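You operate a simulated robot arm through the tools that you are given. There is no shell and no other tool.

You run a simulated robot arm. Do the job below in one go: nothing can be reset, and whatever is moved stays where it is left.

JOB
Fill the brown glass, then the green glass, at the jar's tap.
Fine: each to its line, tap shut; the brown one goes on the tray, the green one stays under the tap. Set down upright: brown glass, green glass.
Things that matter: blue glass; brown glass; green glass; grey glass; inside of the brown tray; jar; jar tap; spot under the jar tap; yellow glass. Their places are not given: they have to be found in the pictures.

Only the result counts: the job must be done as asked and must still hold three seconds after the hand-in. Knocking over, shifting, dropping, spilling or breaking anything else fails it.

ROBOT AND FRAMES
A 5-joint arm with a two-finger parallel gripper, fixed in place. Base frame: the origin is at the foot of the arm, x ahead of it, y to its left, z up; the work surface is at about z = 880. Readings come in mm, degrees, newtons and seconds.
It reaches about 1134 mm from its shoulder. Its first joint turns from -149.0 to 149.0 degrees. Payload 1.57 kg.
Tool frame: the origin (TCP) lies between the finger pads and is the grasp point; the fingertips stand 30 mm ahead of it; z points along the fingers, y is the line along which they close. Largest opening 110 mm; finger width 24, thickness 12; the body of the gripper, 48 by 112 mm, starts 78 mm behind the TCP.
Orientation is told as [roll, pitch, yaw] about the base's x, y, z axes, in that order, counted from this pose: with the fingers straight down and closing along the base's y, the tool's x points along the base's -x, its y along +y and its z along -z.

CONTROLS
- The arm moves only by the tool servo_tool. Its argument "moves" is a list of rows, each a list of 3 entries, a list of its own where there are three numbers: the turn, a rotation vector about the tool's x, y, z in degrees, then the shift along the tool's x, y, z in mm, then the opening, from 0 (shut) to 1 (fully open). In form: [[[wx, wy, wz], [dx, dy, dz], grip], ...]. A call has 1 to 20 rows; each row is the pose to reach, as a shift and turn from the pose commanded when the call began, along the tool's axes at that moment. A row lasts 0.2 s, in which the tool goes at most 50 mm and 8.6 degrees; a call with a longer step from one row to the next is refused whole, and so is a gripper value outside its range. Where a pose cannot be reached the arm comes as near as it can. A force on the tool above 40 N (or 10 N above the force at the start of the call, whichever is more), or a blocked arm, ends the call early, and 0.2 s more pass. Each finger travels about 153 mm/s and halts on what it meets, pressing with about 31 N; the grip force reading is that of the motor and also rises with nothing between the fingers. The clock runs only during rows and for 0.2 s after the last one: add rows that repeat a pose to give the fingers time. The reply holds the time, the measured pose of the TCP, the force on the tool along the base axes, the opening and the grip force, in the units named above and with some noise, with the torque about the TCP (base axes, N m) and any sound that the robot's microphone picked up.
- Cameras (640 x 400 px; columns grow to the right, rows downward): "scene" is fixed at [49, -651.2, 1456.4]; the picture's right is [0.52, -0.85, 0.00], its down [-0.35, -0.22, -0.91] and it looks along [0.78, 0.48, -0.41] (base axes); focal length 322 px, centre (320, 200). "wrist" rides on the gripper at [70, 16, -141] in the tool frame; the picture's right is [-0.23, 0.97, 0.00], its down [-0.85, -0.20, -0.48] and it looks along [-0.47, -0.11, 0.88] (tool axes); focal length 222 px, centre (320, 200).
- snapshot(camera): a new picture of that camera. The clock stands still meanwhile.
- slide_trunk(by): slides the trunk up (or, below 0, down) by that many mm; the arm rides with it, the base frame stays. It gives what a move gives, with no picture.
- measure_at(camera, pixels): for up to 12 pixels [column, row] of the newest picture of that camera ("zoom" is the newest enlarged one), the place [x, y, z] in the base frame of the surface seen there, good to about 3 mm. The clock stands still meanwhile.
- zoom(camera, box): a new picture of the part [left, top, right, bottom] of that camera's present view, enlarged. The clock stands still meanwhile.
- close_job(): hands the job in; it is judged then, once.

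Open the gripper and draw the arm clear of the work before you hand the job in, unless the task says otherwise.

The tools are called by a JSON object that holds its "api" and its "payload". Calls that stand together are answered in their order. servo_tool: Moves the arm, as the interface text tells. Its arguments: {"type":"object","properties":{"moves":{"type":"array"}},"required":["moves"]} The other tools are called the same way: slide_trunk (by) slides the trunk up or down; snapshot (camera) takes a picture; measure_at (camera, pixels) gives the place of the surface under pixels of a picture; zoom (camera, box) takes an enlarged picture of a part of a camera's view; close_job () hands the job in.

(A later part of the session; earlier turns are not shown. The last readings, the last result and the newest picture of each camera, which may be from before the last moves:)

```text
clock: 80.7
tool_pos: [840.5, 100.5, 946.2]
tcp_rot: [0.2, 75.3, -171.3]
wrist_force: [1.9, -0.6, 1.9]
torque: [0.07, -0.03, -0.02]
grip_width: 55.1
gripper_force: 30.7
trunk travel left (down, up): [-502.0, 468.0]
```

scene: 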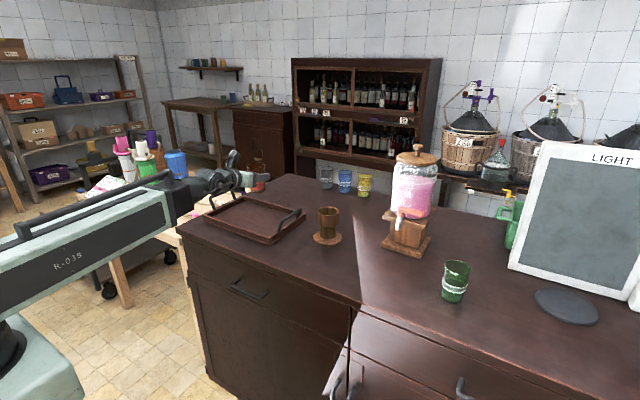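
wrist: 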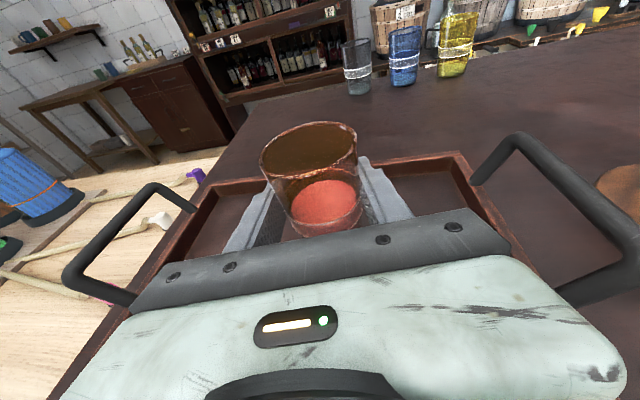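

The load flipped to +1.9 N: the glass stands on the tray floor. I open the fingers gradually.

{"api": "servo_tool", "payload": {"moves": [[[0, 0, 0], [0, 0, 0], 0.3], [[0, 0, 0], [0, 0, 0], 0.45], [[0, 0, 0], [0, 0, 0], 0.5], [[0, 0, 0], [0, 0, 0], 0.53], [[0, 0, 0], [0, 0, 0], 0.57], [[0, 0, 0], [0, 0, 0], 0.62], [[0, 0, 0], [0, 0, 0], 0.7], [[0, 0, 0], [0, 0, 0], 0.75], [[0, 0, 0], [0, 0, 0], 0.75]]}}

{"api": "snapshot", "payload": {"camera": "wrist"}}

{"api": "zoom", "payload": {"camera": "scene", "box": [235, 170, 295, 230]}}

```text
clock: 82.7
tool_pos: [841.1, 100.1, 945.9]
tcp_rot: [0.1, 75.2, -171.3]
wrist_force: [0.4, 0.4, 0.6]
torque: [0.02, 0.01, -0.02]
grip_width: 82.7
gripper_force: 0.1
trunk travel left (down, up): [-502.0, 468.0]
```

```text
taken
```

wrist: 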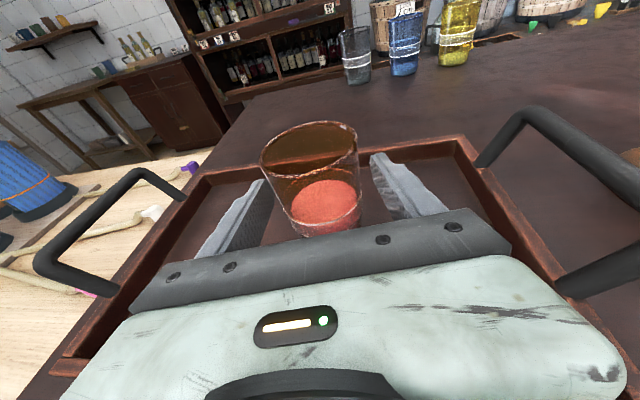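

```text
6.67 times, centred on (265, 200) of scene
```

zoom: 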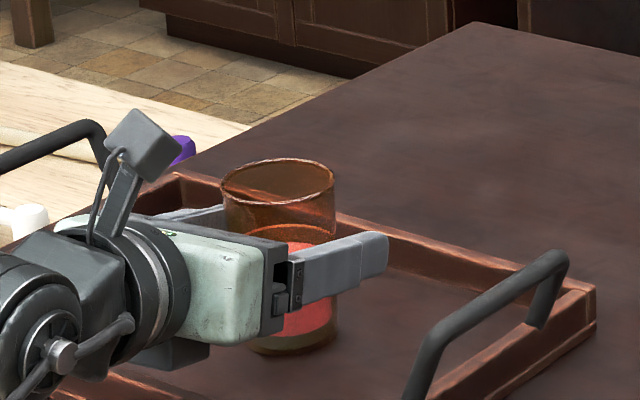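

Released; the glass stands upright. I retreat 42 mm, then raise the hand clear.

{"api": "servo_tool", "payload": {"moves": [[[0, 0, 0], [-2.6, 0, -9.7], 0.75], [[0, 0, 0], [-5.2, 0, -19.3], 0.75], [[0, 0, 0], [-7.8, 0, -29], 0.75], [[0, 0, 0], [-10.9, 0, -40.6], 0.75], [[0, 0, 0], [-10.9, 0, -40.6], 0.75]]}}

{"api": "snapshot", "payload": {"camera": "wrist"}}

{"api": "slide_trunk", "payload": {"by": 120}}

{"api": "snapshot", "payload": {"camera": "scene"}}

```text
clock: 83.9
tool_pos: [798.4, 93.1, 946.8]
tcp_rot: [0.0, 75.1, -171.4]
wrist_force: [0.1, 0.5, -0.4]
torque: [-0.02, -0.01, 0.01]
grip_width: 82.7
gripper_force: 0.1
trunk travel left (down, up): [-502.0, 468.0]
```

```text
taken
```

wrist: 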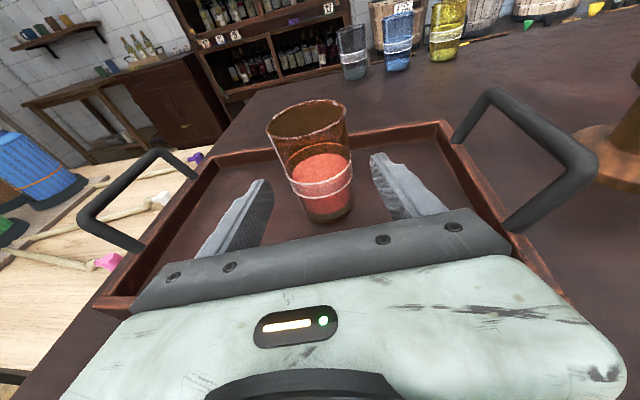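

```text
clock: 85.4
tool_pos: [800.1, 93.1, 1066.9]
tcp_rot: [0.2, 75.3, -171.3]
wrist_force: [-0.5, -0.2, 0.5]
torque: [-0.02, 0.02, 0.01]
grip_width: 82.6
gripper_force: 0.0
trunk travel left (down, up): [-622.0, 348.0]
```

```text
taken
```

scene: 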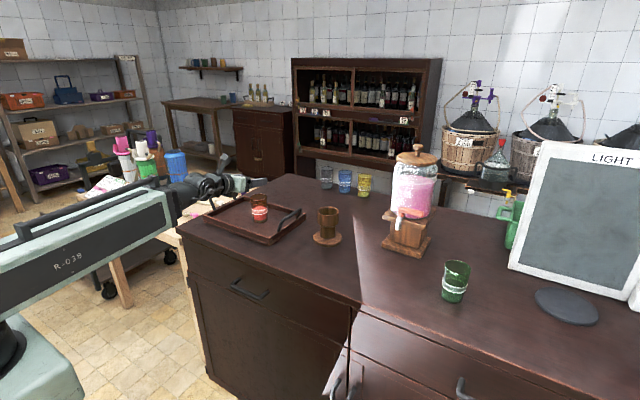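

The brown glass stands on the tray; the hand is clear above it. I swing back about the base by 44° at z≈1067 toward the green glass (azimuth ≈ -37°).

{"api": "servo_tool", "payload": {"moves": [[[-1.45, 0, 0.39], [-0.1, 21.1, -0.3], 0.75], [[-3.86, 0, 1.04], [-0.5, 56.2, -1.9], 0.75], [[-6.76, 0, 1.81], [-1.6, 98.1, -5.8], 0.75], [[-9.66, 0, 2.59], [-3.2, 139.8, -11.8], 0.75], [[-12.56, 0, 3.36], [-5.3, 181.1, -19.9], 0.75], [[-15.45, 0, 4.14], [-8.1, 221.9, -30.1], 0.75], [[-18.35, 0, 4.92], [-11.4, 262.1, -42.4], 0.75], [[-21.25, 0, 5.69], [-15.2, 301.6, -56.6], 0.75], [[-24.15, 0, 6.47], [-19.5, 340.2, -72.8], 0.75], [[-27.05, 0, 7.25], [-24.4, 377.9, -91.0], 0.75], [[-29.94, 0, 8.02], [-29.8, 414.6, -111.1], 0.75], [[-32.84, 0, 8.8], [-35.6, 450.2, -132.9], 0.75], [[-35.74, 0, 9.58], [-42.0, 484.5, -156.6], 0.75], [[-38.64, 0, 10.35], [-48.7, 517.4, -181.9], 0.75], [[-41.05, 0, 11.0], [-54.7, 543.9, -204.3], 0.75], [[-42.5, 0, 11.39], [-58.5, 559.2, -218.2], 0.75], [[-42.5, 0, 11.39], [-58.5, 559.2, -218.2], 0.75]]}}

{"api": "snapshot", "payload": {"camera": "wrist"}}

{"api": "snapshot", "payload": {"camera": "scene"}}

```text
clock: 89.0
tool_pos: [659.7, -494.8, 1064.4]
tcp_rot: [-0.8, 75.1, 144.0]
wrist_force: [-1.2, -0.1, -0.2]
torque: [-0.02, -0.01, 0.01]
grip_width: 82.4
gripper_force: 0.1
trunk travel left (down, up): [-622.0, 348.0]
```

```text
taken
```

wrist: 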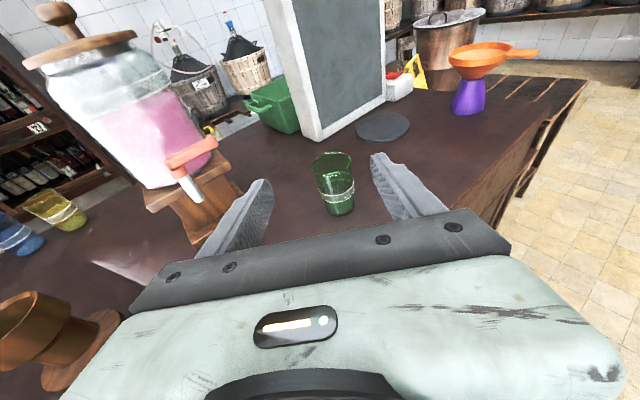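

```text
taken
```

scene: 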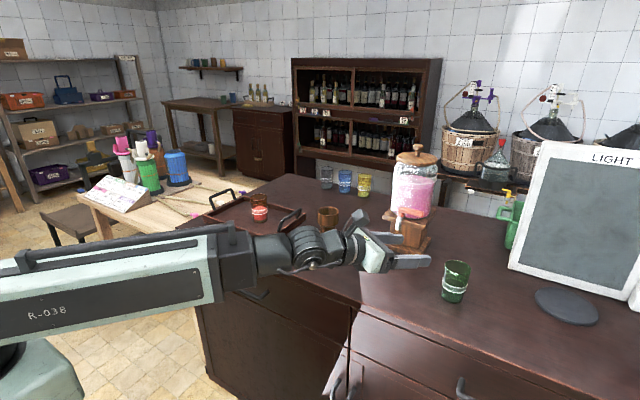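

TCP at azimuth -36.9°, green glass ahead between the fingers. I zoom and measure its rim and sides.

{"api": "zoom", "payload": {"camera": "wrist", "box": [295, 135, 375, 225]}}

{"api": "measure_at", "payload": {"camera": "zoom", "pixels": [[170, 165], [290, 130], [230, 165], [180, 110], [275, 85], [195, 270], [340, 235], [265, 280], [280, 330], [310, 330], [240, 120], [255, 165]]}}

{"api": "zoom", "payload": {"camera": "scene", "box": [432, 255, 482, 307]}}

{"api": "measure_at", "payload": {"camera": "zoom", "pixels": [[228, 75], [428, 125], [300, 145], [330, 45], [210, 190], [398, 230], [300, 245], [290, 290], [200, 310], [355, 350], [270, 372], [380, 148]]}}

```text
4.44 times, centred on (335, 180) of wrist
```

zoom: 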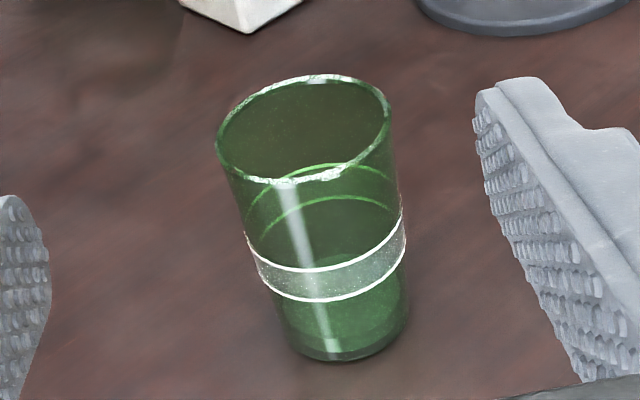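

```text
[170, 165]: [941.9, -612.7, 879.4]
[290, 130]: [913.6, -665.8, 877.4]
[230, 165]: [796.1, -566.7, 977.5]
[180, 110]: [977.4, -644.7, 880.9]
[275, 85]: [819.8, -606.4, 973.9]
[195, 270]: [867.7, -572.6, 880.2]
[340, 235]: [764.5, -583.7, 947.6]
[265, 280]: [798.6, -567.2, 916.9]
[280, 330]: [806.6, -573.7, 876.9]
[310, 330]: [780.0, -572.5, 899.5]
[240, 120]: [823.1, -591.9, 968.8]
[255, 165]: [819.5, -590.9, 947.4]
```

```text
7.69 times, centred on (457, 281) of scene
```

zoom: 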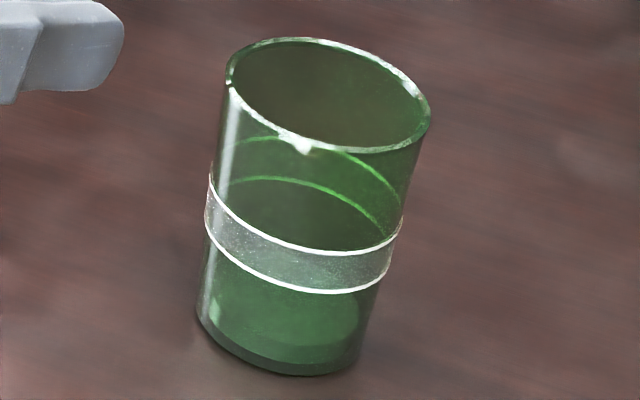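

```text
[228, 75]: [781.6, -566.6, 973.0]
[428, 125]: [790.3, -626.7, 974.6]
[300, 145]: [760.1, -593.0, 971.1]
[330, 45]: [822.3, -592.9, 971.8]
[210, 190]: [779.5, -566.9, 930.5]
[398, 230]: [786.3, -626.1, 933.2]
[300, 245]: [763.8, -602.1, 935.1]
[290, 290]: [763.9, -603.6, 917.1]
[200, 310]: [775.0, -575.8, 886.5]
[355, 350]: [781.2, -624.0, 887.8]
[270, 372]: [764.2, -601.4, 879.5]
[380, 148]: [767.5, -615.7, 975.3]
```

The fit gives the green glass centre (791,-596), rim radius ≈30.7, azimuth -37.0°. I move to r≈900 on that azimuth and trim the yaw by about 1.8°.

{"api": "servo_tool", "payload": {"moves": [[[-0.6, 0, 0], [6.5, 1, 24], 0.75], [[-1.2, 0, 0], [13, 2, 48.5], 0.75], [[-1.8, 0, 0], [19.5, 3.1, 72.7], 0.75], [[-1.8, 0, 0], [19.5, 3.1, 72.7], 0.75]]}}

```text
clock: 90.0
tool_pos: [721.4, -539.1, 1065.0]
tcp_rot: [1.2, 75.3, 144.0]
wrist_force: [0.0, -1.1, 1.1]
torque: [-0.01, 0.0, 0.01]
grip_width: 82.5
gripper_force: 0.0
trunk travel left (down, up): [-622.0, 348.0]
```

The line to the glass needs ~3 mm to the right. I lower to z≈930 and correct sideways, then advance most of the way.

{"api": "slide_trunk", "payload": {"by": -135}}

{"api": "servo_tool", "payload": {"moves": [[[0, 0, 0], [0, 3, 0], 0.75], [[0, 0, 0], [0, 3, 0], 0.75]]}}

{"api": "snapshot", "payload": {"camera": "wrist"}}

```text
clock: 91.7
tool_pos: [720.9, -539.0, 930.8]
tcp_rot: [1.1, 75.3, 144.0]
wrist_force: [0.1, -0.6, -0.8]
torque: [-0.02, 0.0, 0.03]
grip_width: 82.7
gripper_force: 0.0
trunk travel left (down, up): [-487.0, 483.0]
```

```text
clock: 92.3
tool_pos: [719.2, -541.5, 930.5]
tcp_rot: [1.4, 75.2, 144.2]
wrist_force: [0.6, -0.1, -0.8]
torque: [0.02, -0.03, 0.0]
grip_width: 82.4
gripper_force: 0.0
trunk travel left (down, up): [-487.0, 483.0]
```

```text
taken
```

wrist: 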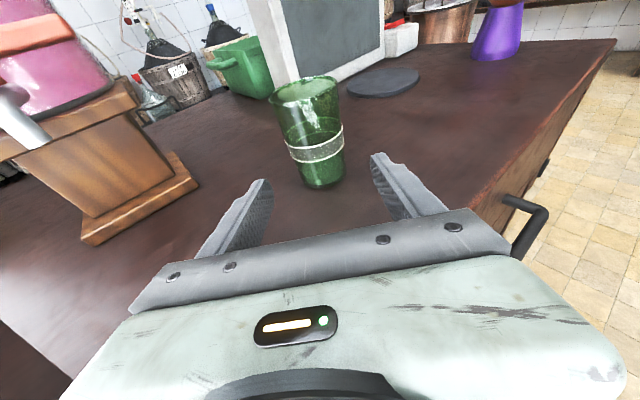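

Now the line to the green glass matches the tool direction (-37.2°). I advance 75 mm and check.

{"api": "servo_tool", "payload": {"moves": [[[0, 0, 0], [3.9, 0, 14.5], 0.75], [[0, 0, 0], [7.8, 0, 29], 0.75], [[0, 0, 0], [11.6, 0, 43.5], 0.75], [[0, 0, 0], [15.5, 0, 58], 0.75], [[0, 0, 0], [19.4, 0, 72.4], 0.75], [[0, 0, 0], [19.4, 0, 72.4], 0.75]]}}

{"api": "snapshot", "payload": {"camera": "wrist"}}

{"api": "zoom", "payload": {"camera": "scene", "box": [380, 220, 520, 330]}}

```text
clock: 93.7
tool_pos: [778.7, -586.9, 931.3]
tcp_rot: [1.2, 75.1, 144.1]
wrist_force: [-0.2, 0.0, 0.1]
torque: [0.01, 0.02, 0.0]
grip_width: 82.3
gripper_force: 0.1
trunk travel left (down, up): [-487.0, 483.0]
```

```text
taken
```

wrist: 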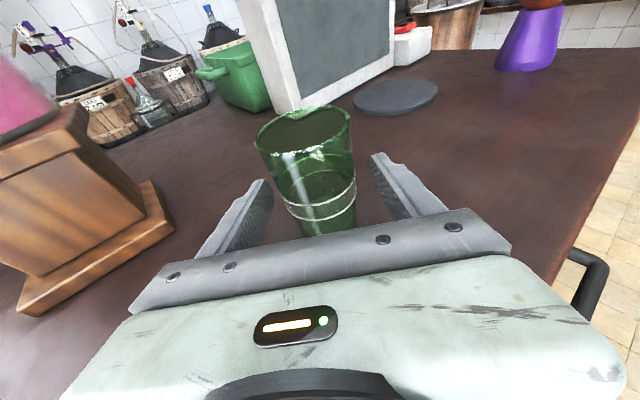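

```text
3.64 times, centred on (450, 275) of scene
```

zoom: 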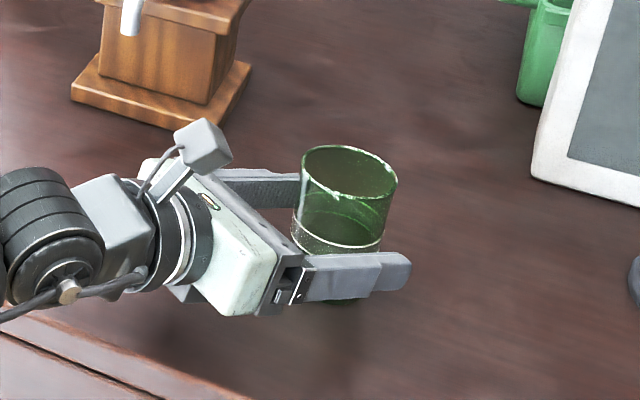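

About 15 mm remain. I advance 15 mm and close on the green glass.

{"api": "servo_tool", "payload": {"moves": [[[0, 0, 0], [1.9, 0, 7.2], 0.75], [[0, 0, 0], [3.9, 0, 14.5], 0.75], [[0, 0, 0], [3.9, 0, 14.5], 0.68], [[0, 0, 0], [3.9, 0, 14.5], 0.62], [[0, 0, 0], [3.9, 0, 14.5], 0.57], [[0, 0, 0], [3.9, 0, 14.5], 0.52], [[0, 0, 0], [3.9, 0, 14.5], 0.45], [[0, 0, 0], [3.9, 0, 14.5], 0.3], [[0, 0, 0], [3.9, 0, 14.5], 0.1], [[0, 0, 0], [3.9, 0, 14.5], 0], [[0, 0, 0], [3.9, 0, 14.5], 0], [[0, 0, 0], [3.9, 0, 14.5], 0]]}}

{"api": "snapshot", "payload": {"camera": "wrist"}}

```text
clock: 96.3
tool_pos: [791.3, -597.3, 931.6]
tcp_rot: [1.3, 75.2, 144.1]
wrist_force: [1.8, -0.5, 1.4]
torque: [-0.05, 0.0, 0.02]
grip_width: 57.7
gripper_force: 31.0
trunk travel left (down, up): [-487.0, 483.0]
```

```text
taken
```

wrist: 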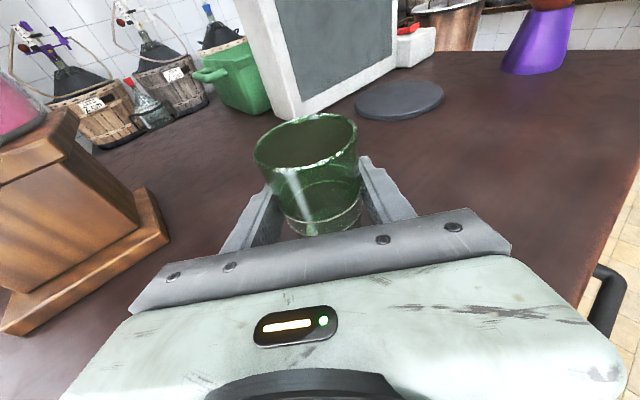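

Gripped at 57.7 mm with 31 N. I lift just 3 mm and check that the grip persists.

{"api": "slide_trunk", "payload": {"by": 3}}

{"api": "zoom", "payload": {"camera": "scene", "box": [410, 230, 510, 320]}}

```text
clock: 96.8
tool_pos: [791.2, -596.3, 933.5]
tcp_rot: [1.2, 75.1, 144.2]
wrist_force: [-0.5, 0.5, -1.8]
torque: [-0.02, 0.0, -0.03]
grip_width: 57.9
gripper_force: 31.1
trunk travel left (down, up): [-490.0, 480.0]
```

```text
4.44 times, centred on (460, 275) of scene
```

zoom: 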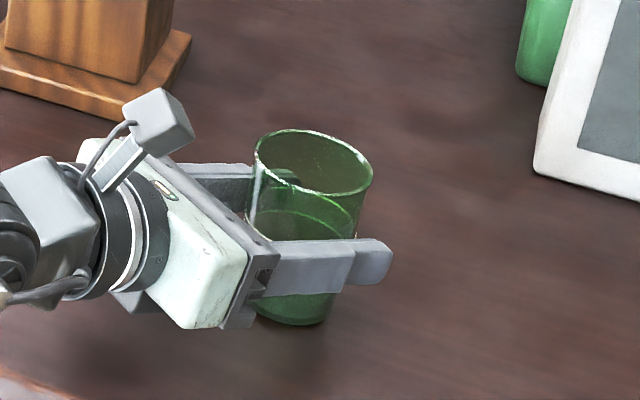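

Lifted with the grip intact. I lift 5 mm more, then retreat 140 mm radially.

{"api": "slide_trunk", "payload": {"by": 5}}

{"api": "servo_tool", "payload": {"moves": [[[0, 0, 0], [-2.6, 0, -9.7], 0], [[0, 0, 0], [-6.5, 0, -24.1], 0], [[0, 0, 0], [-11.6, 0, -43.5], 0], [[0, 0, 0], [-16.8, 0, -62.8], 0], [[0, 0, 0], [-22, 0, -82.1], 0], [[0, 0, 0], [-27.2, 0, -101.4], 0], [[0, 0, 0], [-31.8, 0, -118.8], 0], [[0, 0, 0], [-34.9, 0, -130.4], 0], [[0, 0, 0], [-36.2, 0, -135.2], 0], [[0, 0, 0], [-36.2, 0, -135.2], 0]]}}

{"api": "snapshot", "payload": {"camera": "scene"}}

```text
clock: 97.3
tool_pos: [791.5, -596.9, 940.0]
tcp_rot: [1.3, 75.2, 144.1]
wrist_force: [-0.2, -0.7, -0.9]
torque: [0.0, 0.03, 0.02]
grip_width: 58.0
gripper_force: 30.8
trunk travel left (down, up): [-495.0, 475.0]
```

```text
clock: 99.5
tool_pos: [677.7, -511.4, 938.2]
tcp_rot: [1.3, 75.2, 144.0]
wrist_force: [0.6, 0.1, -1.4]
torque: [-0.02, 0.01, 0.02]
grip_width: 57.6
gripper_force: 30.8
trunk travel left (down, up): [-495.0, 475.0]
```

```text
taken
```

scene: 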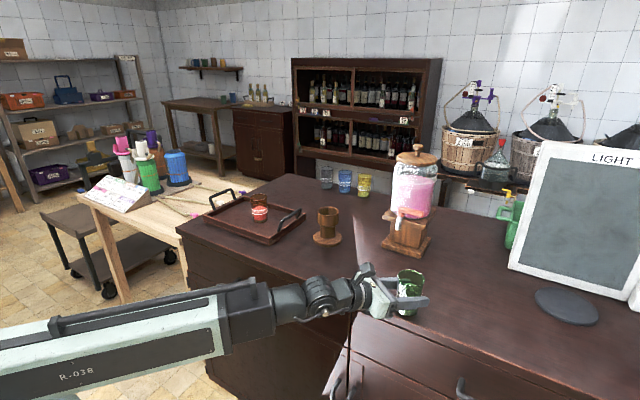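

Green glass hangs clear at r≈849. I swing +11° to the tap's azimuth at this radius.

{"api": "servo_tool", "payload": {"moves": [[[0.48, 0, -0.13], [0, -7.4, 0], 0], [[1.45, 0, -0.39], [-0.1, -22.2, -0.3], 0], [[2.9, 0, -0.78], [-0.3, -44.4, -1.1], 0], [[4.35, 0, -1.16], [-0.7, -66.6, -2.5], 0], [[5.8, 0, -1.55], [-1.2, -88.7, -4.5], 0], [[7.24, 0, -1.94], [-1.9, -110.8, -7.0], 0], [[8.69, 0, -2.33], [-2.7, -132.8, -10.1], 0], [[9.66, 0, -2.59], [-3.3, -147.4, -12.5], 0], [[10.34, 0, -2.77], [-3.8, -157.6, -14.3], 0], [[10.63, 0, -2.85], [-4.0, -162.0, -15.1], 0], [[10.63, 0, -2.85], [-4.0, -162.0, -15.1], 0]]}}

{"api": "snapshot", "payload": {"camera": "wrist"}}

{"api": "zoom", "payload": {"camera": "scene", "box": [300, 170, 480, 300]}}

```text
clock: 101.9
tool_pos: [765.6, -373.0, 938.7]
tcp_rot: [1.4, 75.0, 155.3]
wrist_force: [0.3, -0.8, -1.7]
torque: [0.02, -0.01, -0.01]
grip_width: 57.5
gripper_force: 31.0
trunk travel left (down, up): [-495.0, 475.0]
```

```text
taken
```

wrist: 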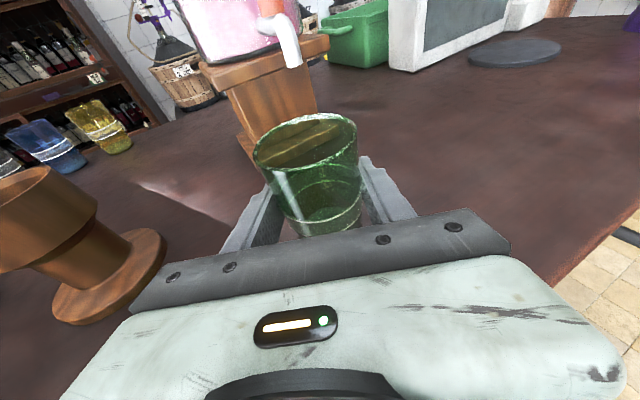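

```text
3.08 times, centred on (390, 235) of scene
```

zoom: 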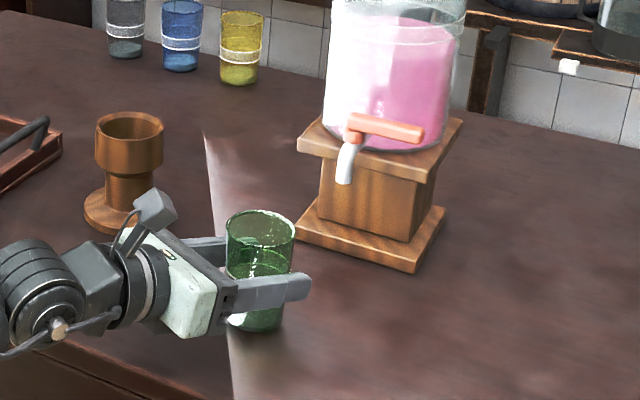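

I'll measure the spout's mouth from here to place the glass right beneath it.

{"api": "zoom", "payload": {"camera": "wrist", "box": [250, 0, 330, 80]}}

{"api": "measure_at", "payload": {"camera": "zoom", "pixels": [[345, 330], [330, 320], [365, 320], [350, 300], [345, 260], [310, 200], [325, 320], [370, 322]]}}

{"api": "zoom", "payload": {"camera": "scene", "box": [380, 200, 420, 240]}}

{"api": "measure_at", "payload": {"camera": "zoom", "pixels": [[265, 285], [250, 280], [285, 285], [268, 250], [270, 270]]}}

```text
5.00 times, centred on (290, 40) of wrist
```

zoom: 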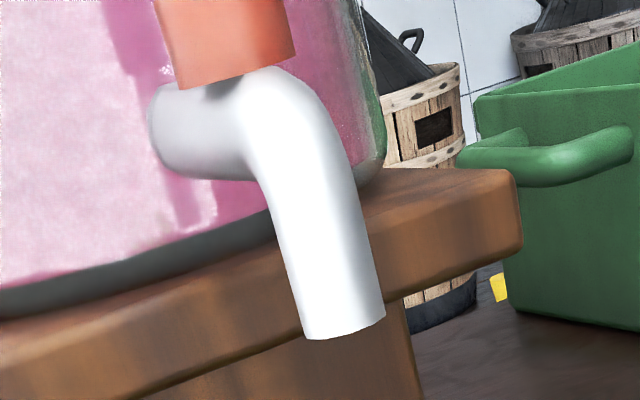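

```text
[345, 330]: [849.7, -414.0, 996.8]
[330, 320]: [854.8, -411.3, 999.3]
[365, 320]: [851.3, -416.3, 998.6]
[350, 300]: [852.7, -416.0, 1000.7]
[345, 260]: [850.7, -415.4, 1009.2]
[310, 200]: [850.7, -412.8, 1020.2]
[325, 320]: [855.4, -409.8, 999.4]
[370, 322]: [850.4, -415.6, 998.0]
```

```text
10.00 times, centred on (400, 220) of scene
```

zoom: 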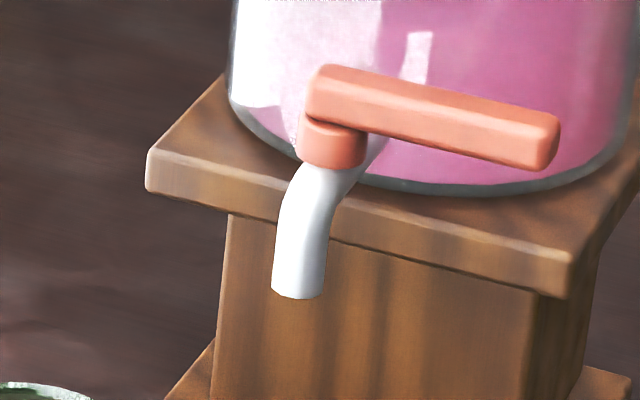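

```text
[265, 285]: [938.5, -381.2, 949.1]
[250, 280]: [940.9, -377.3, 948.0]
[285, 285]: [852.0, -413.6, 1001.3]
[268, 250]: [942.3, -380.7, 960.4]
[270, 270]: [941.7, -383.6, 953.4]
```

Spout centre ≈(856,-417). I bring the green glass radially 99 mm to ≈(854,-417), rim passing ~15 mm below the spout.

{"api": "servo_tool", "payload": {"moves": [[[0, 0, 0], [1.6, 0, 5.8], 0], [[0, 0, 0], [4.1, 0, 15.5], 0], [[0, 0, 0], [7.8, 0.1, 29], 0], [[0, 0, 0], [11.4, 0.1, 42.5], 0], [[0, 0, 0], [15, 0.2, 56], 0], [[0, 0, 0], [18.6, 0.2, 69.5], 0], [[0, 0, 0], [21.7, 0.3, 81.1], 0], [[0, 0, 0], [24.1, 0.3, 89.8], 0], [[0, 0, 0], [25.4, 0.3, 94.7], 0], [[0, 0, 0], [25.6, 0.3, 95.6], 0], [[0, 0, 0], [25.6, 0.3, 95.6], 0]]}}

{"api": "snapshot", "payload": {"camera": "wrist"}}

{"api": "zoom", "payload": {"camera": "scene", "box": [350, 190, 450, 280]}}

```text
clock: 104.3
tool_pos: [853.3, -417.7, 939.2]
tcp_rot: [1.4, 75.0, 155.4]
wrist_force: [-0.3, -0.4, -1.2]
torque: [-0.02, 0.03, 0.01]
grip_width: 57.4
gripper_force: 30.7
trunk travel left (down, up): [-495.0, 475.0]
```

```text
taken
```

wrist: 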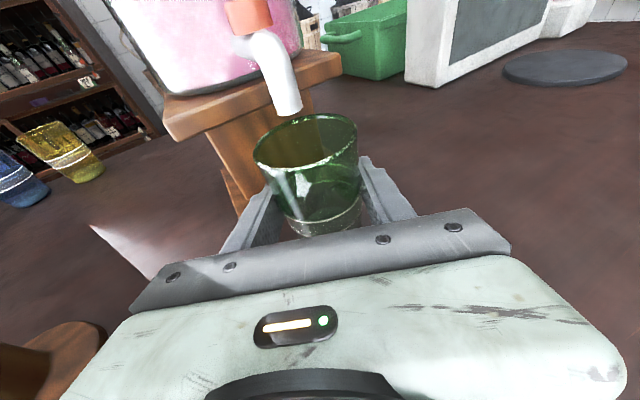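

```text
4.44 times, centred on (400, 235) of scene
```

zoom: 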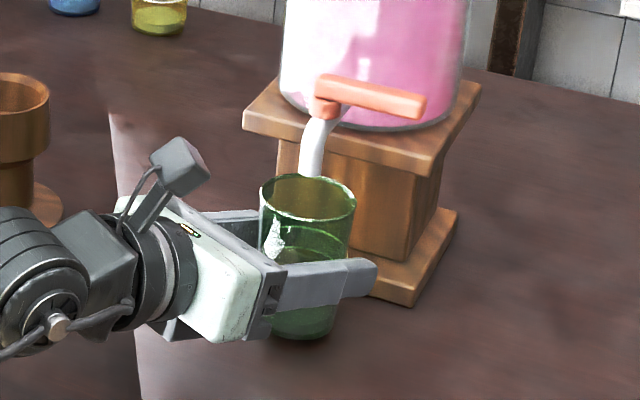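

Under the spout. I lower 6 mm, then in small steps until the bench takes the load.

{"api": "slide_trunk", "payload": {"by": -6}}

{"api": "slide_trunk", "payload": {"by": -1.5}}

```text
clock: 104.9
tool_pos: [855.1, -417.9, 932.6]
tcp_rot: [1.3, 74.9, 155.4]
wrist_force: [0.3, 0.7, -1.3]
torque: [0.0, -0.01, 0.01]
grip_width: 57.8
gripper_force: 30.4
trunk travel left (down, up): [-489.0, 481.0]
```

```text
clock: 105.4
tool_pos: [853.6, -417.8, 931.5]
tcp_rot: [1.3, 75.2, 155.3]
wrist_force: [0.2, -0.7, 1.5]
torque: [0.0, -0.13, 0.05]
grip_width: 57.6
gripper_force: 32.0
trunk travel left (down, up): [-488.0, 482.0]
```

Contact (+1.5 N). I open the fingers gradually to release the green glass.

{"api": "servo_tool", "payload": {"moves": [[[0, 0, 0], [0, 0, 0], 0.3], [[0, 0, 0], [0, 0, 0], 0.45], [[0, 0, 0], [0, 0, 0], 0.52], [[0, 0, 0], [0, 0, 0], 0.56], [[0, 0, 0], [0, 0, 0], 0.6], [[0, 0, 0], [0, 0, 0], 0.65], [[0, 0, 0], [0, 0, 0], 0.7], [[0, 0, 0], [0, 0, 0], 0.78], [[0, 0, 0], [0, 0, 0], 0.78]]}}

{"api": "snapshot", "payload": {"camera": "wrist"}}

{"api": "zoom", "payload": {"camera": "scene", "box": [382, 225, 418, 270]}}

```text
clock: 107.4
tool_pos: [854.1, -416.3, 930.6]
tcp_rot: [1.2, 75.0, 155.5]
wrist_force: [0.5, -0.1, -0.2]
torque: [-0.01, 0.01, 0.01]
grip_width: 86.0
gripper_force: 0.1
trunk travel left (down, up): [-488.0, 482.0]
```

```text
taken
```

wrist: 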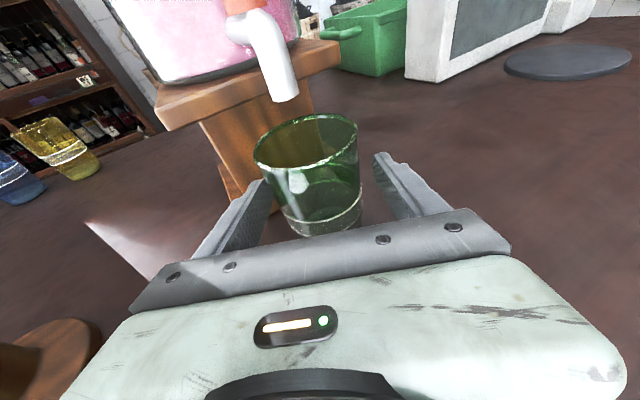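

```text
8.89 times, centred on (400, 248) of scene
```

zoom: 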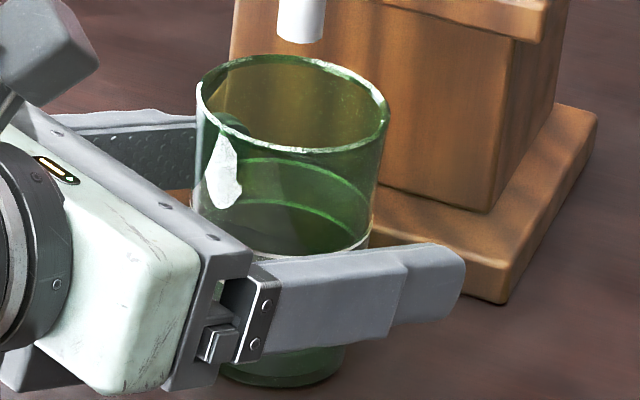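

I measure the green glass rim to verify its place under the spout.

{"api": "measure_at", "payload": {"camera": "zoom", "pixels": [[198, 90], [388, 108], [300, 150], [270, 57], [350, 75], [230, 125], [370, 135], [300, 38], [312, 38], [280, 35], [325, 35], [210, 230]]}}

{"api": "zoom", "payload": {"camera": "wrist", "box": [230, 30, 390, 250]}}

{"api": "measure_at", "payload": {"camera": "zoom", "pixels": [[208, 225], [390, 170], [285, 245], [230, 190], [320, 155], [380, 195], [350, 225], [365, 160], [270, 170], [255, 115], [285, 122], [275, 100]]}}

```text
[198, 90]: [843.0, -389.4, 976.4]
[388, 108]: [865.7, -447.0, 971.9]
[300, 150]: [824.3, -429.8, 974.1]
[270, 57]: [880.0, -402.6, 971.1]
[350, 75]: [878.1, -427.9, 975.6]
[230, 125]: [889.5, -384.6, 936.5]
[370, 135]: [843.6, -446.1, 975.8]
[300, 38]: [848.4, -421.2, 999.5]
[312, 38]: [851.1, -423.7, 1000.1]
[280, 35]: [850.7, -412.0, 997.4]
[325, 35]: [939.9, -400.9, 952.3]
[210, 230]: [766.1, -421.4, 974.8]
```

```text
1.82 times, centred on (310, 140) of wrist
```

zoom: 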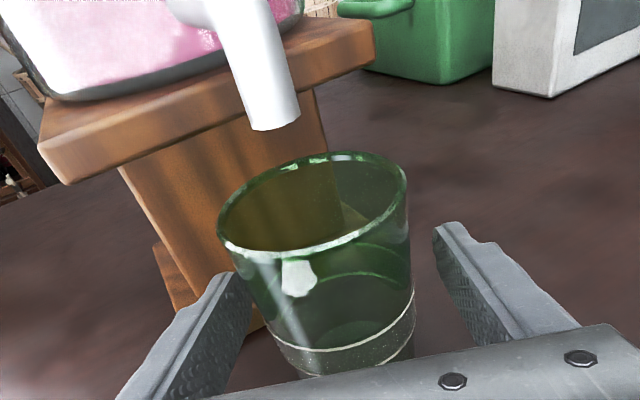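

```text
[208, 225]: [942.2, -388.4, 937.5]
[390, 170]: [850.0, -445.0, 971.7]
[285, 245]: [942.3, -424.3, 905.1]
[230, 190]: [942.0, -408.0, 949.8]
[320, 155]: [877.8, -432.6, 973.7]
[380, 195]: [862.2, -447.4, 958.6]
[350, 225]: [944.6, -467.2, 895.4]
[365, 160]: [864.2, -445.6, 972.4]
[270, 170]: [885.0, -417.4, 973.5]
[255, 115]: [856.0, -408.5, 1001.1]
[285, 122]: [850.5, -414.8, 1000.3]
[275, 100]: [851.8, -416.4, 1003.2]
```

Green glass centre ≈(854,-418), right under the spout (≈(855,-417)). I retreat radially 110 mm, leaving it standing.

{"api": "servo_tool", "payload": {"moves": [[[0, 0, 0], [-2.6, 0, -9.7], 0.78], [[0, 0, 0], [-7.8, 0, -29], 0.78], [[0, 0, 0], [-14.2, 0, -53.1], 0.78], [[0, 0, 0], [-21.4, 0, -79.7], 0.78], [[0, 0, 0], [-28.5, 0, -106.2], 0.78], [[0, 0, 0], [-28.5, 0, -106.2], 0.78]]}}

{"api": "zoom", "payload": {"camera": "scene", "box": [320, 180, 460, 290]}}

{"api": "slide_trunk", "payload": {"by": 250}}

```text
clock: 108.8
tool_pos: [755.0, -368.0, 931.0]
tcp_rot: [1.2, 75.0, 155.4]
wrist_force: [-0.7, 0.2, 1.4]
torque: [-0.03, 0.01, 0.0]
grip_width: 86.0
gripper_force: 0.0
trunk travel left (down, up): [-488.0, 482.0]
```

```text
3.64 times, centred on (390, 235) of scene
```

zoom: 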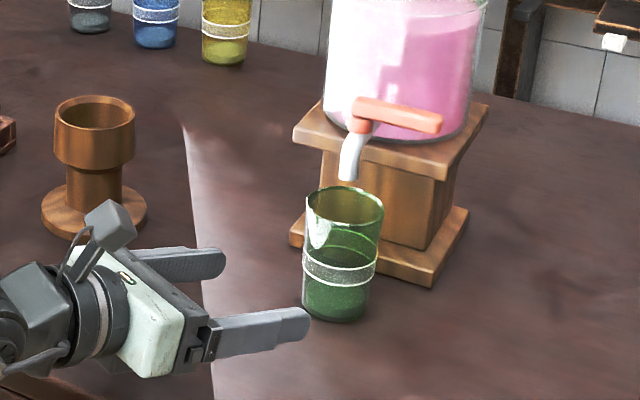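

```text
clock: 111.4
tool_pos: [754.3, -367.0, 1181.1]
tcp_rot: [1.2, 75.0, 155.4]
wrist_force: [-0.4, -0.1, -0.6]
torque: [-0.02, 0.02, 0.01]
grip_width: 85.9
gripper_force: 0.1
trunk travel left (down, up): [-738.0, 232.0]
```

The green glass stands free under the tap. I raise 102 mm more, spin the hand back by 90° and set the tilt to 15° with a 44 mm opening for the lever.

{"api": "slide_trunk", "payload": {"by": 102}}

{"api": "servo_tool", "payload": {"moves": [[[0, 0, -8.2], [0, 0, 0], 0.7], [[0, 0, -16.4], [0, 0, 0], 0.6], [[0, 0, -24.6], [0, 0, 0], 0.5], [[0, 0, -32.8], [0, 0, 0], 0.4], [[0, 0, -41], [0, 0, 0], 0.4], [[0, 0, -49.2], [0, 0, 0], 0.4], [[0, 0, -57.4], [0, 0, 0], 0.4], [[0, 0, -65.6], [0, 0, 0], 0.4], [[0, 0, -73.8], [0, 0, 0], 0.4], [[0, 0, -82], [0, 0, 0], 0.4], [[0, 0, -90], [0, 0, 0], 0.4], [[0, 0, -90], [0, 0, 0], 0.4]]}}

{"api": "servo_tool", "payload": {"moves": [[[7.5, 0, 0], [0, 0, 0], 0.4], [[15, 0, 0], [0, 0, 0], 0.4], [[22.5, 0, 0], [0, 0, 0], 0.4], [[30, 0, 0], [0, 0, 0], 0.4], [[37.5, 0, 0], [0, 0, 0], 0.4], [[45, 0, 0], [0, 0, 0], 0.4], [[52.5, 0, 0], [0, 0, 0], 0.4], [[60, 0, 0], [0, 0, 0], 0.4], [[60, 0, 0], [0, 0, 0], 0.4]]}}

```text
clock: 112.7
tool_pos: [755.5, -366.1, 1282.1]
tcp_rot: [1.3, 75.0, 155.4]
wrist_force: [-0.5, 0.1, -0.5]
torque: [-0.01, 0.01, 0.04]
grip_width: 85.9
gripper_force: 0.1
trunk travel left (down, up): [-840.0, 130.0]
```

```text
clock: 115.3
tool_pos: [755.4, -366.7, 1283.2]
tcp_rot: [75.0, -0.4, -115.9]
wrist_force: [0.0, -0.6, -0.4]
torque: [0.01, 0.0, -0.02]
grip_width: 43.9
gripper_force: 0.0
trunk travel left (down, up): [-840.0, 130.0]
```

```text
clock: 117.3
tool_pos: [747.2, -366.3, 1115.4]
tcp_rot: [15.0, -0.3, -116.0]
wrist_force: [-0.5, -0.6, 0.2]
torque: [0.03, 0.0, 0.0]
grip_width: 44.1
gripper_force: 0.2
out of reach, approached as far as the arm can: row 1, 2, 3, 4, 5, 6, 7, 8, 9
trunk travel left (down, up): [-840.0, 130.0]
```

Pose reached (tilt 15°). I move above the lever to the same spot as before, (872.8,-470.3), correcting yaw by -2°.

{"api": "servo_tool", "payload": {"moves": [[[0, -0.1, 0.4], [-7.7, 30.6, 8.2], 0.4], [[0, -0.2, 0.8], [-15.4, 61.2, 16.4], 0.4], [[0, -0.3, 1.16], [-23, 91.9, 24.7], 0.4], [[0, -0.4, 1.55], [-30.7, 122.5, 32.9], 0.4], [[0, -0.52, 1.93], [-38.4, 153.1, 41.1], 0.4], [[0, -0.52, 1.93], [-38.4, 153.1, 41.1], 0.4]]}}

{"api": "snapshot", "payload": {"camera": "wrist"}}

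{"api": "zoom", "payload": {"camera": "scene", "box": [360, 140, 480, 280]}}

```text
clock: 118.7
tool_pos: [876.7, -475.1, 1113.4]
tcp_rot: [14.9, -0.5, -117.9]
wrist_force: [0.6, -0.5, 0.1]
torque: [0.01, -0.01, -0.01]
grip_width: 43.8
gripper_force: 0.0
out of reach, approached as far as the arm can: row 2, 3, 4, 5, 6
trunk travel left (down, up): [-840.0, 130.0]
```

```text
taken
```

wrist: 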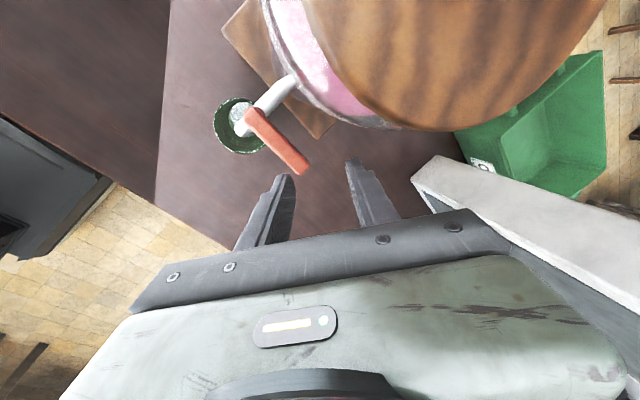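

```text
2.86 times, centred on (420, 210) of scene
```

zoom: 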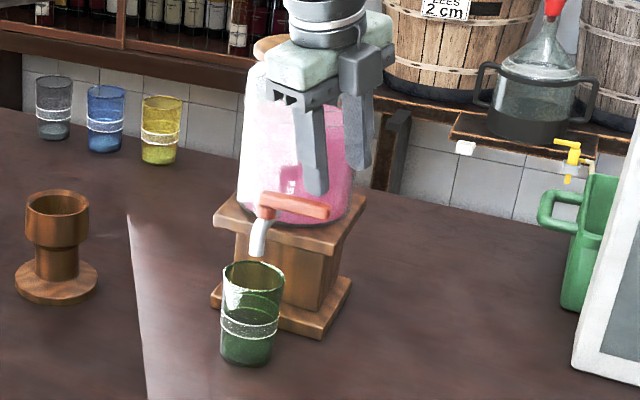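

I'm ~6 mm beyond the earlier spot; I correct by (2.4,-5.5,-1.5) in the tool frame and then lower 30 mm.

{"api": "servo_tool", "payload": {"moves": [[[0, 0, 0], [2.4, -5.5, -1.5], 0.4], [[0, 0, 0], [2.4, -5.5, -1.5], 0.4]]}}

{"api": "slide_trunk", "payload": {"by": -26}}

{"api": "zoom", "payload": {"camera": "wrist", "box": [200, 50, 460, 230]}}

```text
clock: 119.3
tool_pos: [871.8, -469.8, 1115.2]
tcp_rot: [15.1, -0.4, -117.9]
wrist_force: [-0.2, 0.3, 0.1]
torque: [-0.01, 0.0, 0.02]
grip_width: 43.8
gripper_force: 0.0
trunk travel left (down, up): [-840.0, 130.0]
```

```text
clock: 120.0
tool_pos: [871.9, -469.4, 1087.5]
tcp_rot: [14.9, -0.4, -118.0]
wrist_force: [0.2, 0.1, -0.4]
torque: [-0.01, 0.0, 0.0]
grip_width: 44.0
gripper_force: 0.0
trunk travel left (down, up): [-814.0, 156.0]
```

```text
2.22 times, centred on (330, 140) of wrist
```

zoom: 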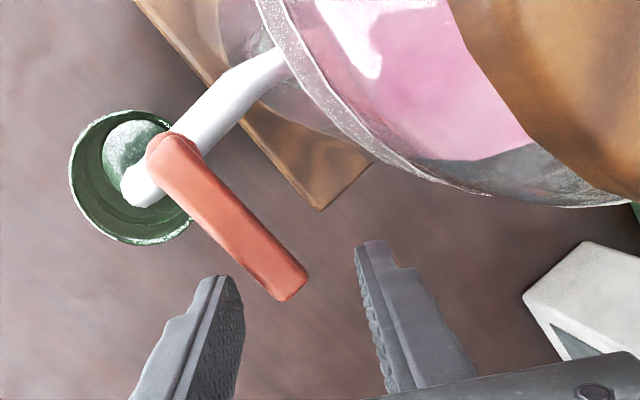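

Same geometry as before. I lower 27 mm so the fingers straddle the lever.

{"api": "slide_trunk", "payload": {"by": -27}}

{"api": "zoom", "payload": {"camera": "wrist", "box": [160, 50, 420, 230]}}

```text
clock: 120.8
tool_pos: [872.0, -469.5, 1061.4]
tcp_rot: [15.0, -0.3, -117.9]
wrist_force: [-0.2, 0.7, -0.6]
torque: [0.02, 0.03, -0.03]
grip_width: 43.8
gripper_force: 0.0
trunk travel left (down, up): [-787.0, 183.0]
```

```text
2.22 times, centred on (290, 140) of wrist
```

zoom: 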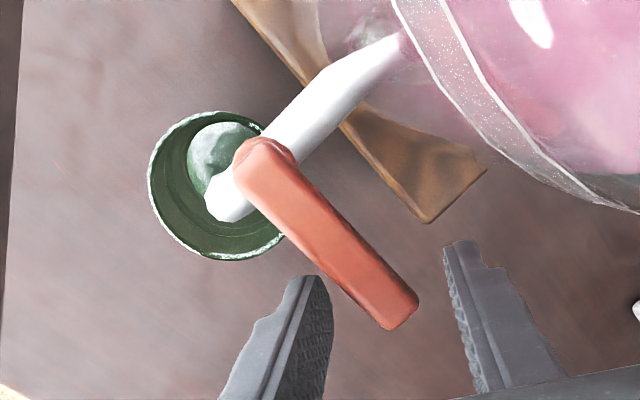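

The lever lies between the fingers. I pull radially 24 mm to the same small opening as before.

{"api": "servo_tool", "payload": {"moves": [[[0, 0, 0], [0, -8, -2.1], 0.4], [[0, 0, 0], [0, -16, -4.3], 0.4], [[0, 0, 0], [0, -20, -5.4], 0.4], [[0, 0, 0], [0, -23.3, -6.2], 0.4]]}}

{"api": "zoom", "payload": {"camera": "scene", "box": [380, 195, 450, 275]}}

{"api": "zoom", "payload": {"camera": "wrist", "box": [160, 50, 420, 230]}}

```text
clock: 121.8
tool_pos: [851.4, -457.7, 1061.1]
tcp_rot: [15.0, -0.3, -117.8]
wrist_force: [-0.3, 0.6, 0.9]
torque: [0.03, 0.01, -0.02]
grip_width: 44.4
gripper_force: 0.0
trunk travel left (down, up): [-787.0, 183.0]
```

```text
5.00 times, centred on (415, 235) of scene
```

zoom: 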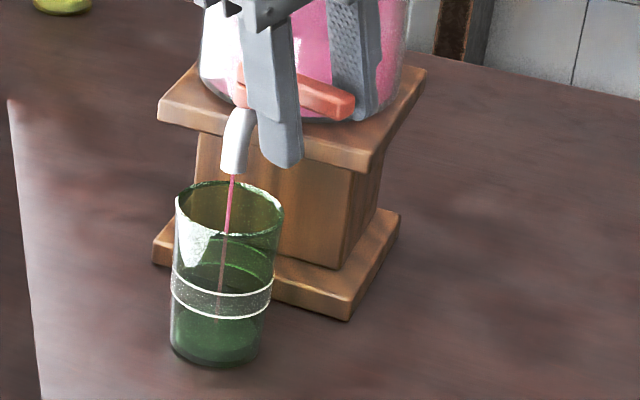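

```text
2.22 times, centred on (290, 140) of wrist
```

zoom: 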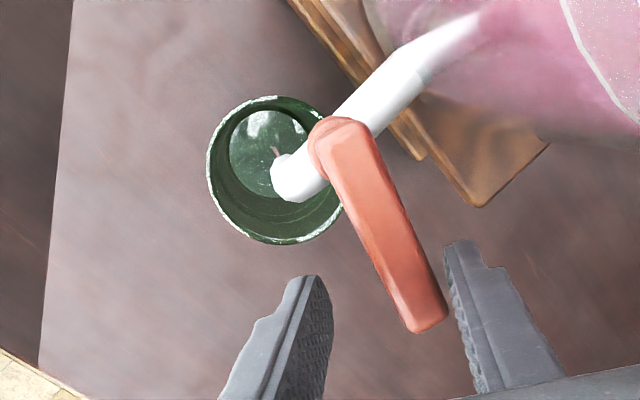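

The stream falls into the green glass. I hold 4.2 s three times (about 12.6 s), measuring after each.

{"api": "servo_tool", "payload": {"moves": [[[0, 0, 0], [0, 0, 0], 0.4], [[0, 0, 0], [0, 0, 0], 0.4], [[0, 0, 0], [0, 0, 0], 0.4], [[0, 0, 0], [0, 0, 0], 0.4], [[0, 0, 0], [0, 0, 0], 0.4], [[0, 0, 0], [0, 0, 0], 0.4], [[0, 0, 0], [0, 0, 0], 0.4], [[0, 0, 0], [0, 0, 0], 0.4], [[0, 0, 0], [0, 0, 0], 0.4], [[0, 0, 0], [0, 0, 0], 0.4], [[0, 0, 0], [0, 0, 0], 0.4], [[0, 0, 0], [0, 0, 0], 0.4], [[0, 0, 0], [0, 0, 0], 0.4], [[0, 0, 0], [0, 0, 0], 0.4], [[0, 0, 0], [0, 0, 0], 0.4], [[0, 0, 0], [0, 0, 0], 0.4], [[0, 0, 0], [0, 0, 0], 0.4], [[0, 0, 0], [0, 0, 0], 0.4], [[0, 0, 0], [0, 0, 0], 0.4], [[0, 0, 0], [0, 0, 0], 0.4]]}}

{"api": "zoom", "payload": {"camera": "wrist", "box": [230, 60, 330, 160]}}

{"api": "measure_at", "payload": {"camera": "zoom", "pixels": [[250, 190], [240, 240], [280, 180], [260, 220], [220, 220], [240, 170]]}}

```text
clock: 126.0
tool_pos: [850.4, -458.5, 1060.4]
tcp_rot: [14.9, -0.3, -117.9]
wrist_force: [0.0, -0.3, 0.3]
torque: [0.01, 0.03, 0.0]
grip_width: 44.0
gripper_force: 0.2
trunk travel left (down, up): [-787.0, 183.0]
```

```text
4.00 times, centred on (280, 110) of wrist
```

zoom: 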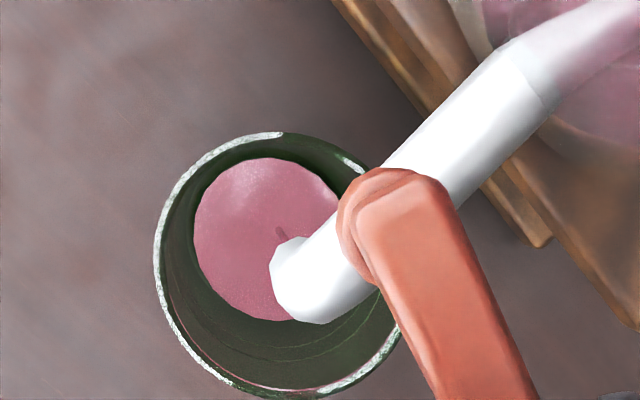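

```text
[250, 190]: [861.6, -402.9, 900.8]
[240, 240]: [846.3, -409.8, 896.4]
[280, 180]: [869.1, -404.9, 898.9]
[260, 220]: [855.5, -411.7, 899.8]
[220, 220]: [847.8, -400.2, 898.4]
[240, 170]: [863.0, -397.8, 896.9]
```

Level ≈898.5. I hold two more calls of 4.2 s, then measure.

{"api": "servo_tool", "payload": {"moves": [[[0, 0, 0], [0, 0, 0], 0.4], [[0, 0, 0], [0, 0, 0], 0.4], [[0, 0, 0], [0, 0, 0], 0.4], [[0, 0, 0], [0, 0, 0], 0.4], [[0, 0, 0], [0, 0, 0], 0.4], [[0, 0, 0], [0, 0, 0], 0.4], [[0, 0, 0], [0, 0, 0], 0.4], [[0, 0, 0], [0, 0, 0], 0.4], [[0, 0, 0], [0, 0, 0], 0.4], [[0, 0, 0], [0, 0, 0], 0.4], [[0, 0, 0], [0, 0, 0], 0.4], [[0, 0, 0], [0, 0, 0], 0.4], [[0, 0, 0], [0, 0, 0], 0.4], [[0, 0, 0], [0, 0, 0], 0.4], [[0, 0, 0], [0, 0, 0], 0.4], [[0, 0, 0], [0, 0, 0], 0.4], [[0, 0, 0], [0, 0, 0], 0.4], [[0, 0, 0], [0, 0, 0], 0.4], [[0, 0, 0], [0, 0, 0], 0.4], [[0, 0, 0], [0, 0, 0], 0.4]]}}

{"api": "servo_tool", "payload": {"moves": [[[0, 0, 0], [0, 0, 0], 0.4], [[0, 0, 0], [0, 0, 0], 0.4], [[0, 0, 0], [0, 0, 0], 0.4], [[0, 0, 0], [0, 0, 0], 0.4], [[0, 0, 0], [0, 0, 0], 0.4], [[0, 0, 0], [0, 0, 0], 0.4], [[0, 0, 0], [0, 0, 0], 0.4], [[0, 0, 0], [0, 0, 0], 0.4], [[0, 0, 0], [0, 0, 0], 0.4], [[0, 0, 0], [0, 0, 0], 0.4], [[0, 0, 0], [0, 0, 0], 0.4], [[0, 0, 0], [0, 0, 0], 0.4], [[0, 0, 0], [0, 0, 0], 0.4], [[0, 0, 0], [0, 0, 0], 0.4], [[0, 0, 0], [0, 0, 0], 0.4], [[0, 0, 0], [0, 0, 0], 0.4], [[0, 0, 0], [0, 0, 0], 0.4], [[0, 0, 0], [0, 0, 0], 0.4], [[0, 0, 0], [0, 0, 0], 0.4], [[0, 0, 0], [0, 0, 0], 0.4]]}}

{"api": "zoom", "payload": {"camera": "wrist", "box": [230, 60, 330, 160]}}

{"api": "measure_at", "payload": {"camera": "zoom", "pixels": [[250, 190], [240, 240], [280, 180], [260, 220], [220, 220], [240, 170], [260, 280], [230, 200], [300, 200], [250, 260]]}}

{"api": "zoom", "payload": {"camera": "scene", "box": [382, 225, 418, 270]}}

```text
clock: 130.2
tool_pos: [849.3, -457.6, 1061.0]
tcp_rot: [15.0, -0.3, -117.9]
wrist_force: [0.5, 0.2, -0.3]
torque: [0.0, -0.01, 0.0]
grip_width: 44.2
gripper_force: 0.1
trunk travel left (down, up): [-787.0, 183.0]
```

```text
clock: 134.4
tool_pos: [850.4, -457.9, 1061.2]
tcp_rot: [15.0, -0.3, -117.9]
wrist_force: [0.0, -0.5, 0.8]
torque: [-0.02, -0.04, 0.01]
grip_width: 43.9
gripper_force: 0.0
trunk travel left (down, up): [-787.0, 183.0]
```

```text
4.00 times, centred on (280, 110) of wrist
```

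zoom: 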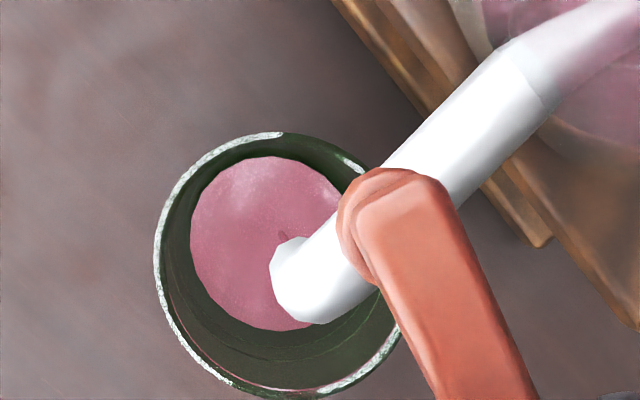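

```text
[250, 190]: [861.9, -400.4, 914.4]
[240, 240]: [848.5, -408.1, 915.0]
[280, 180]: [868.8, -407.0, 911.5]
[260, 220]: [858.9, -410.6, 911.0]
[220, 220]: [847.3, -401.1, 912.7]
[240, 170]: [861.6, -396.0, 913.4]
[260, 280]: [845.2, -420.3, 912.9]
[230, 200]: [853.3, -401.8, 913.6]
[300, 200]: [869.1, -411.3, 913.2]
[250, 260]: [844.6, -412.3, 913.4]
```

```text
8.89 times, centred on (400, 248) of scene
```

zoom: 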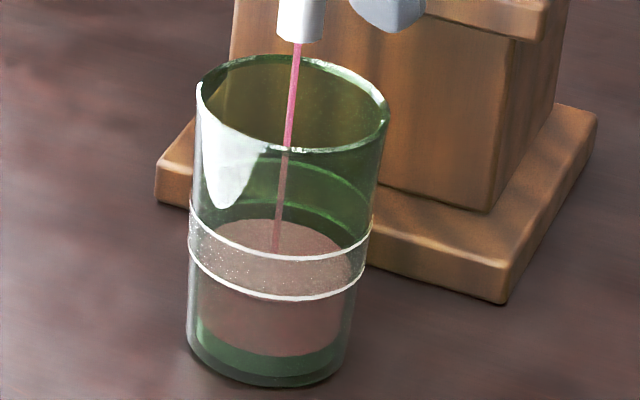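

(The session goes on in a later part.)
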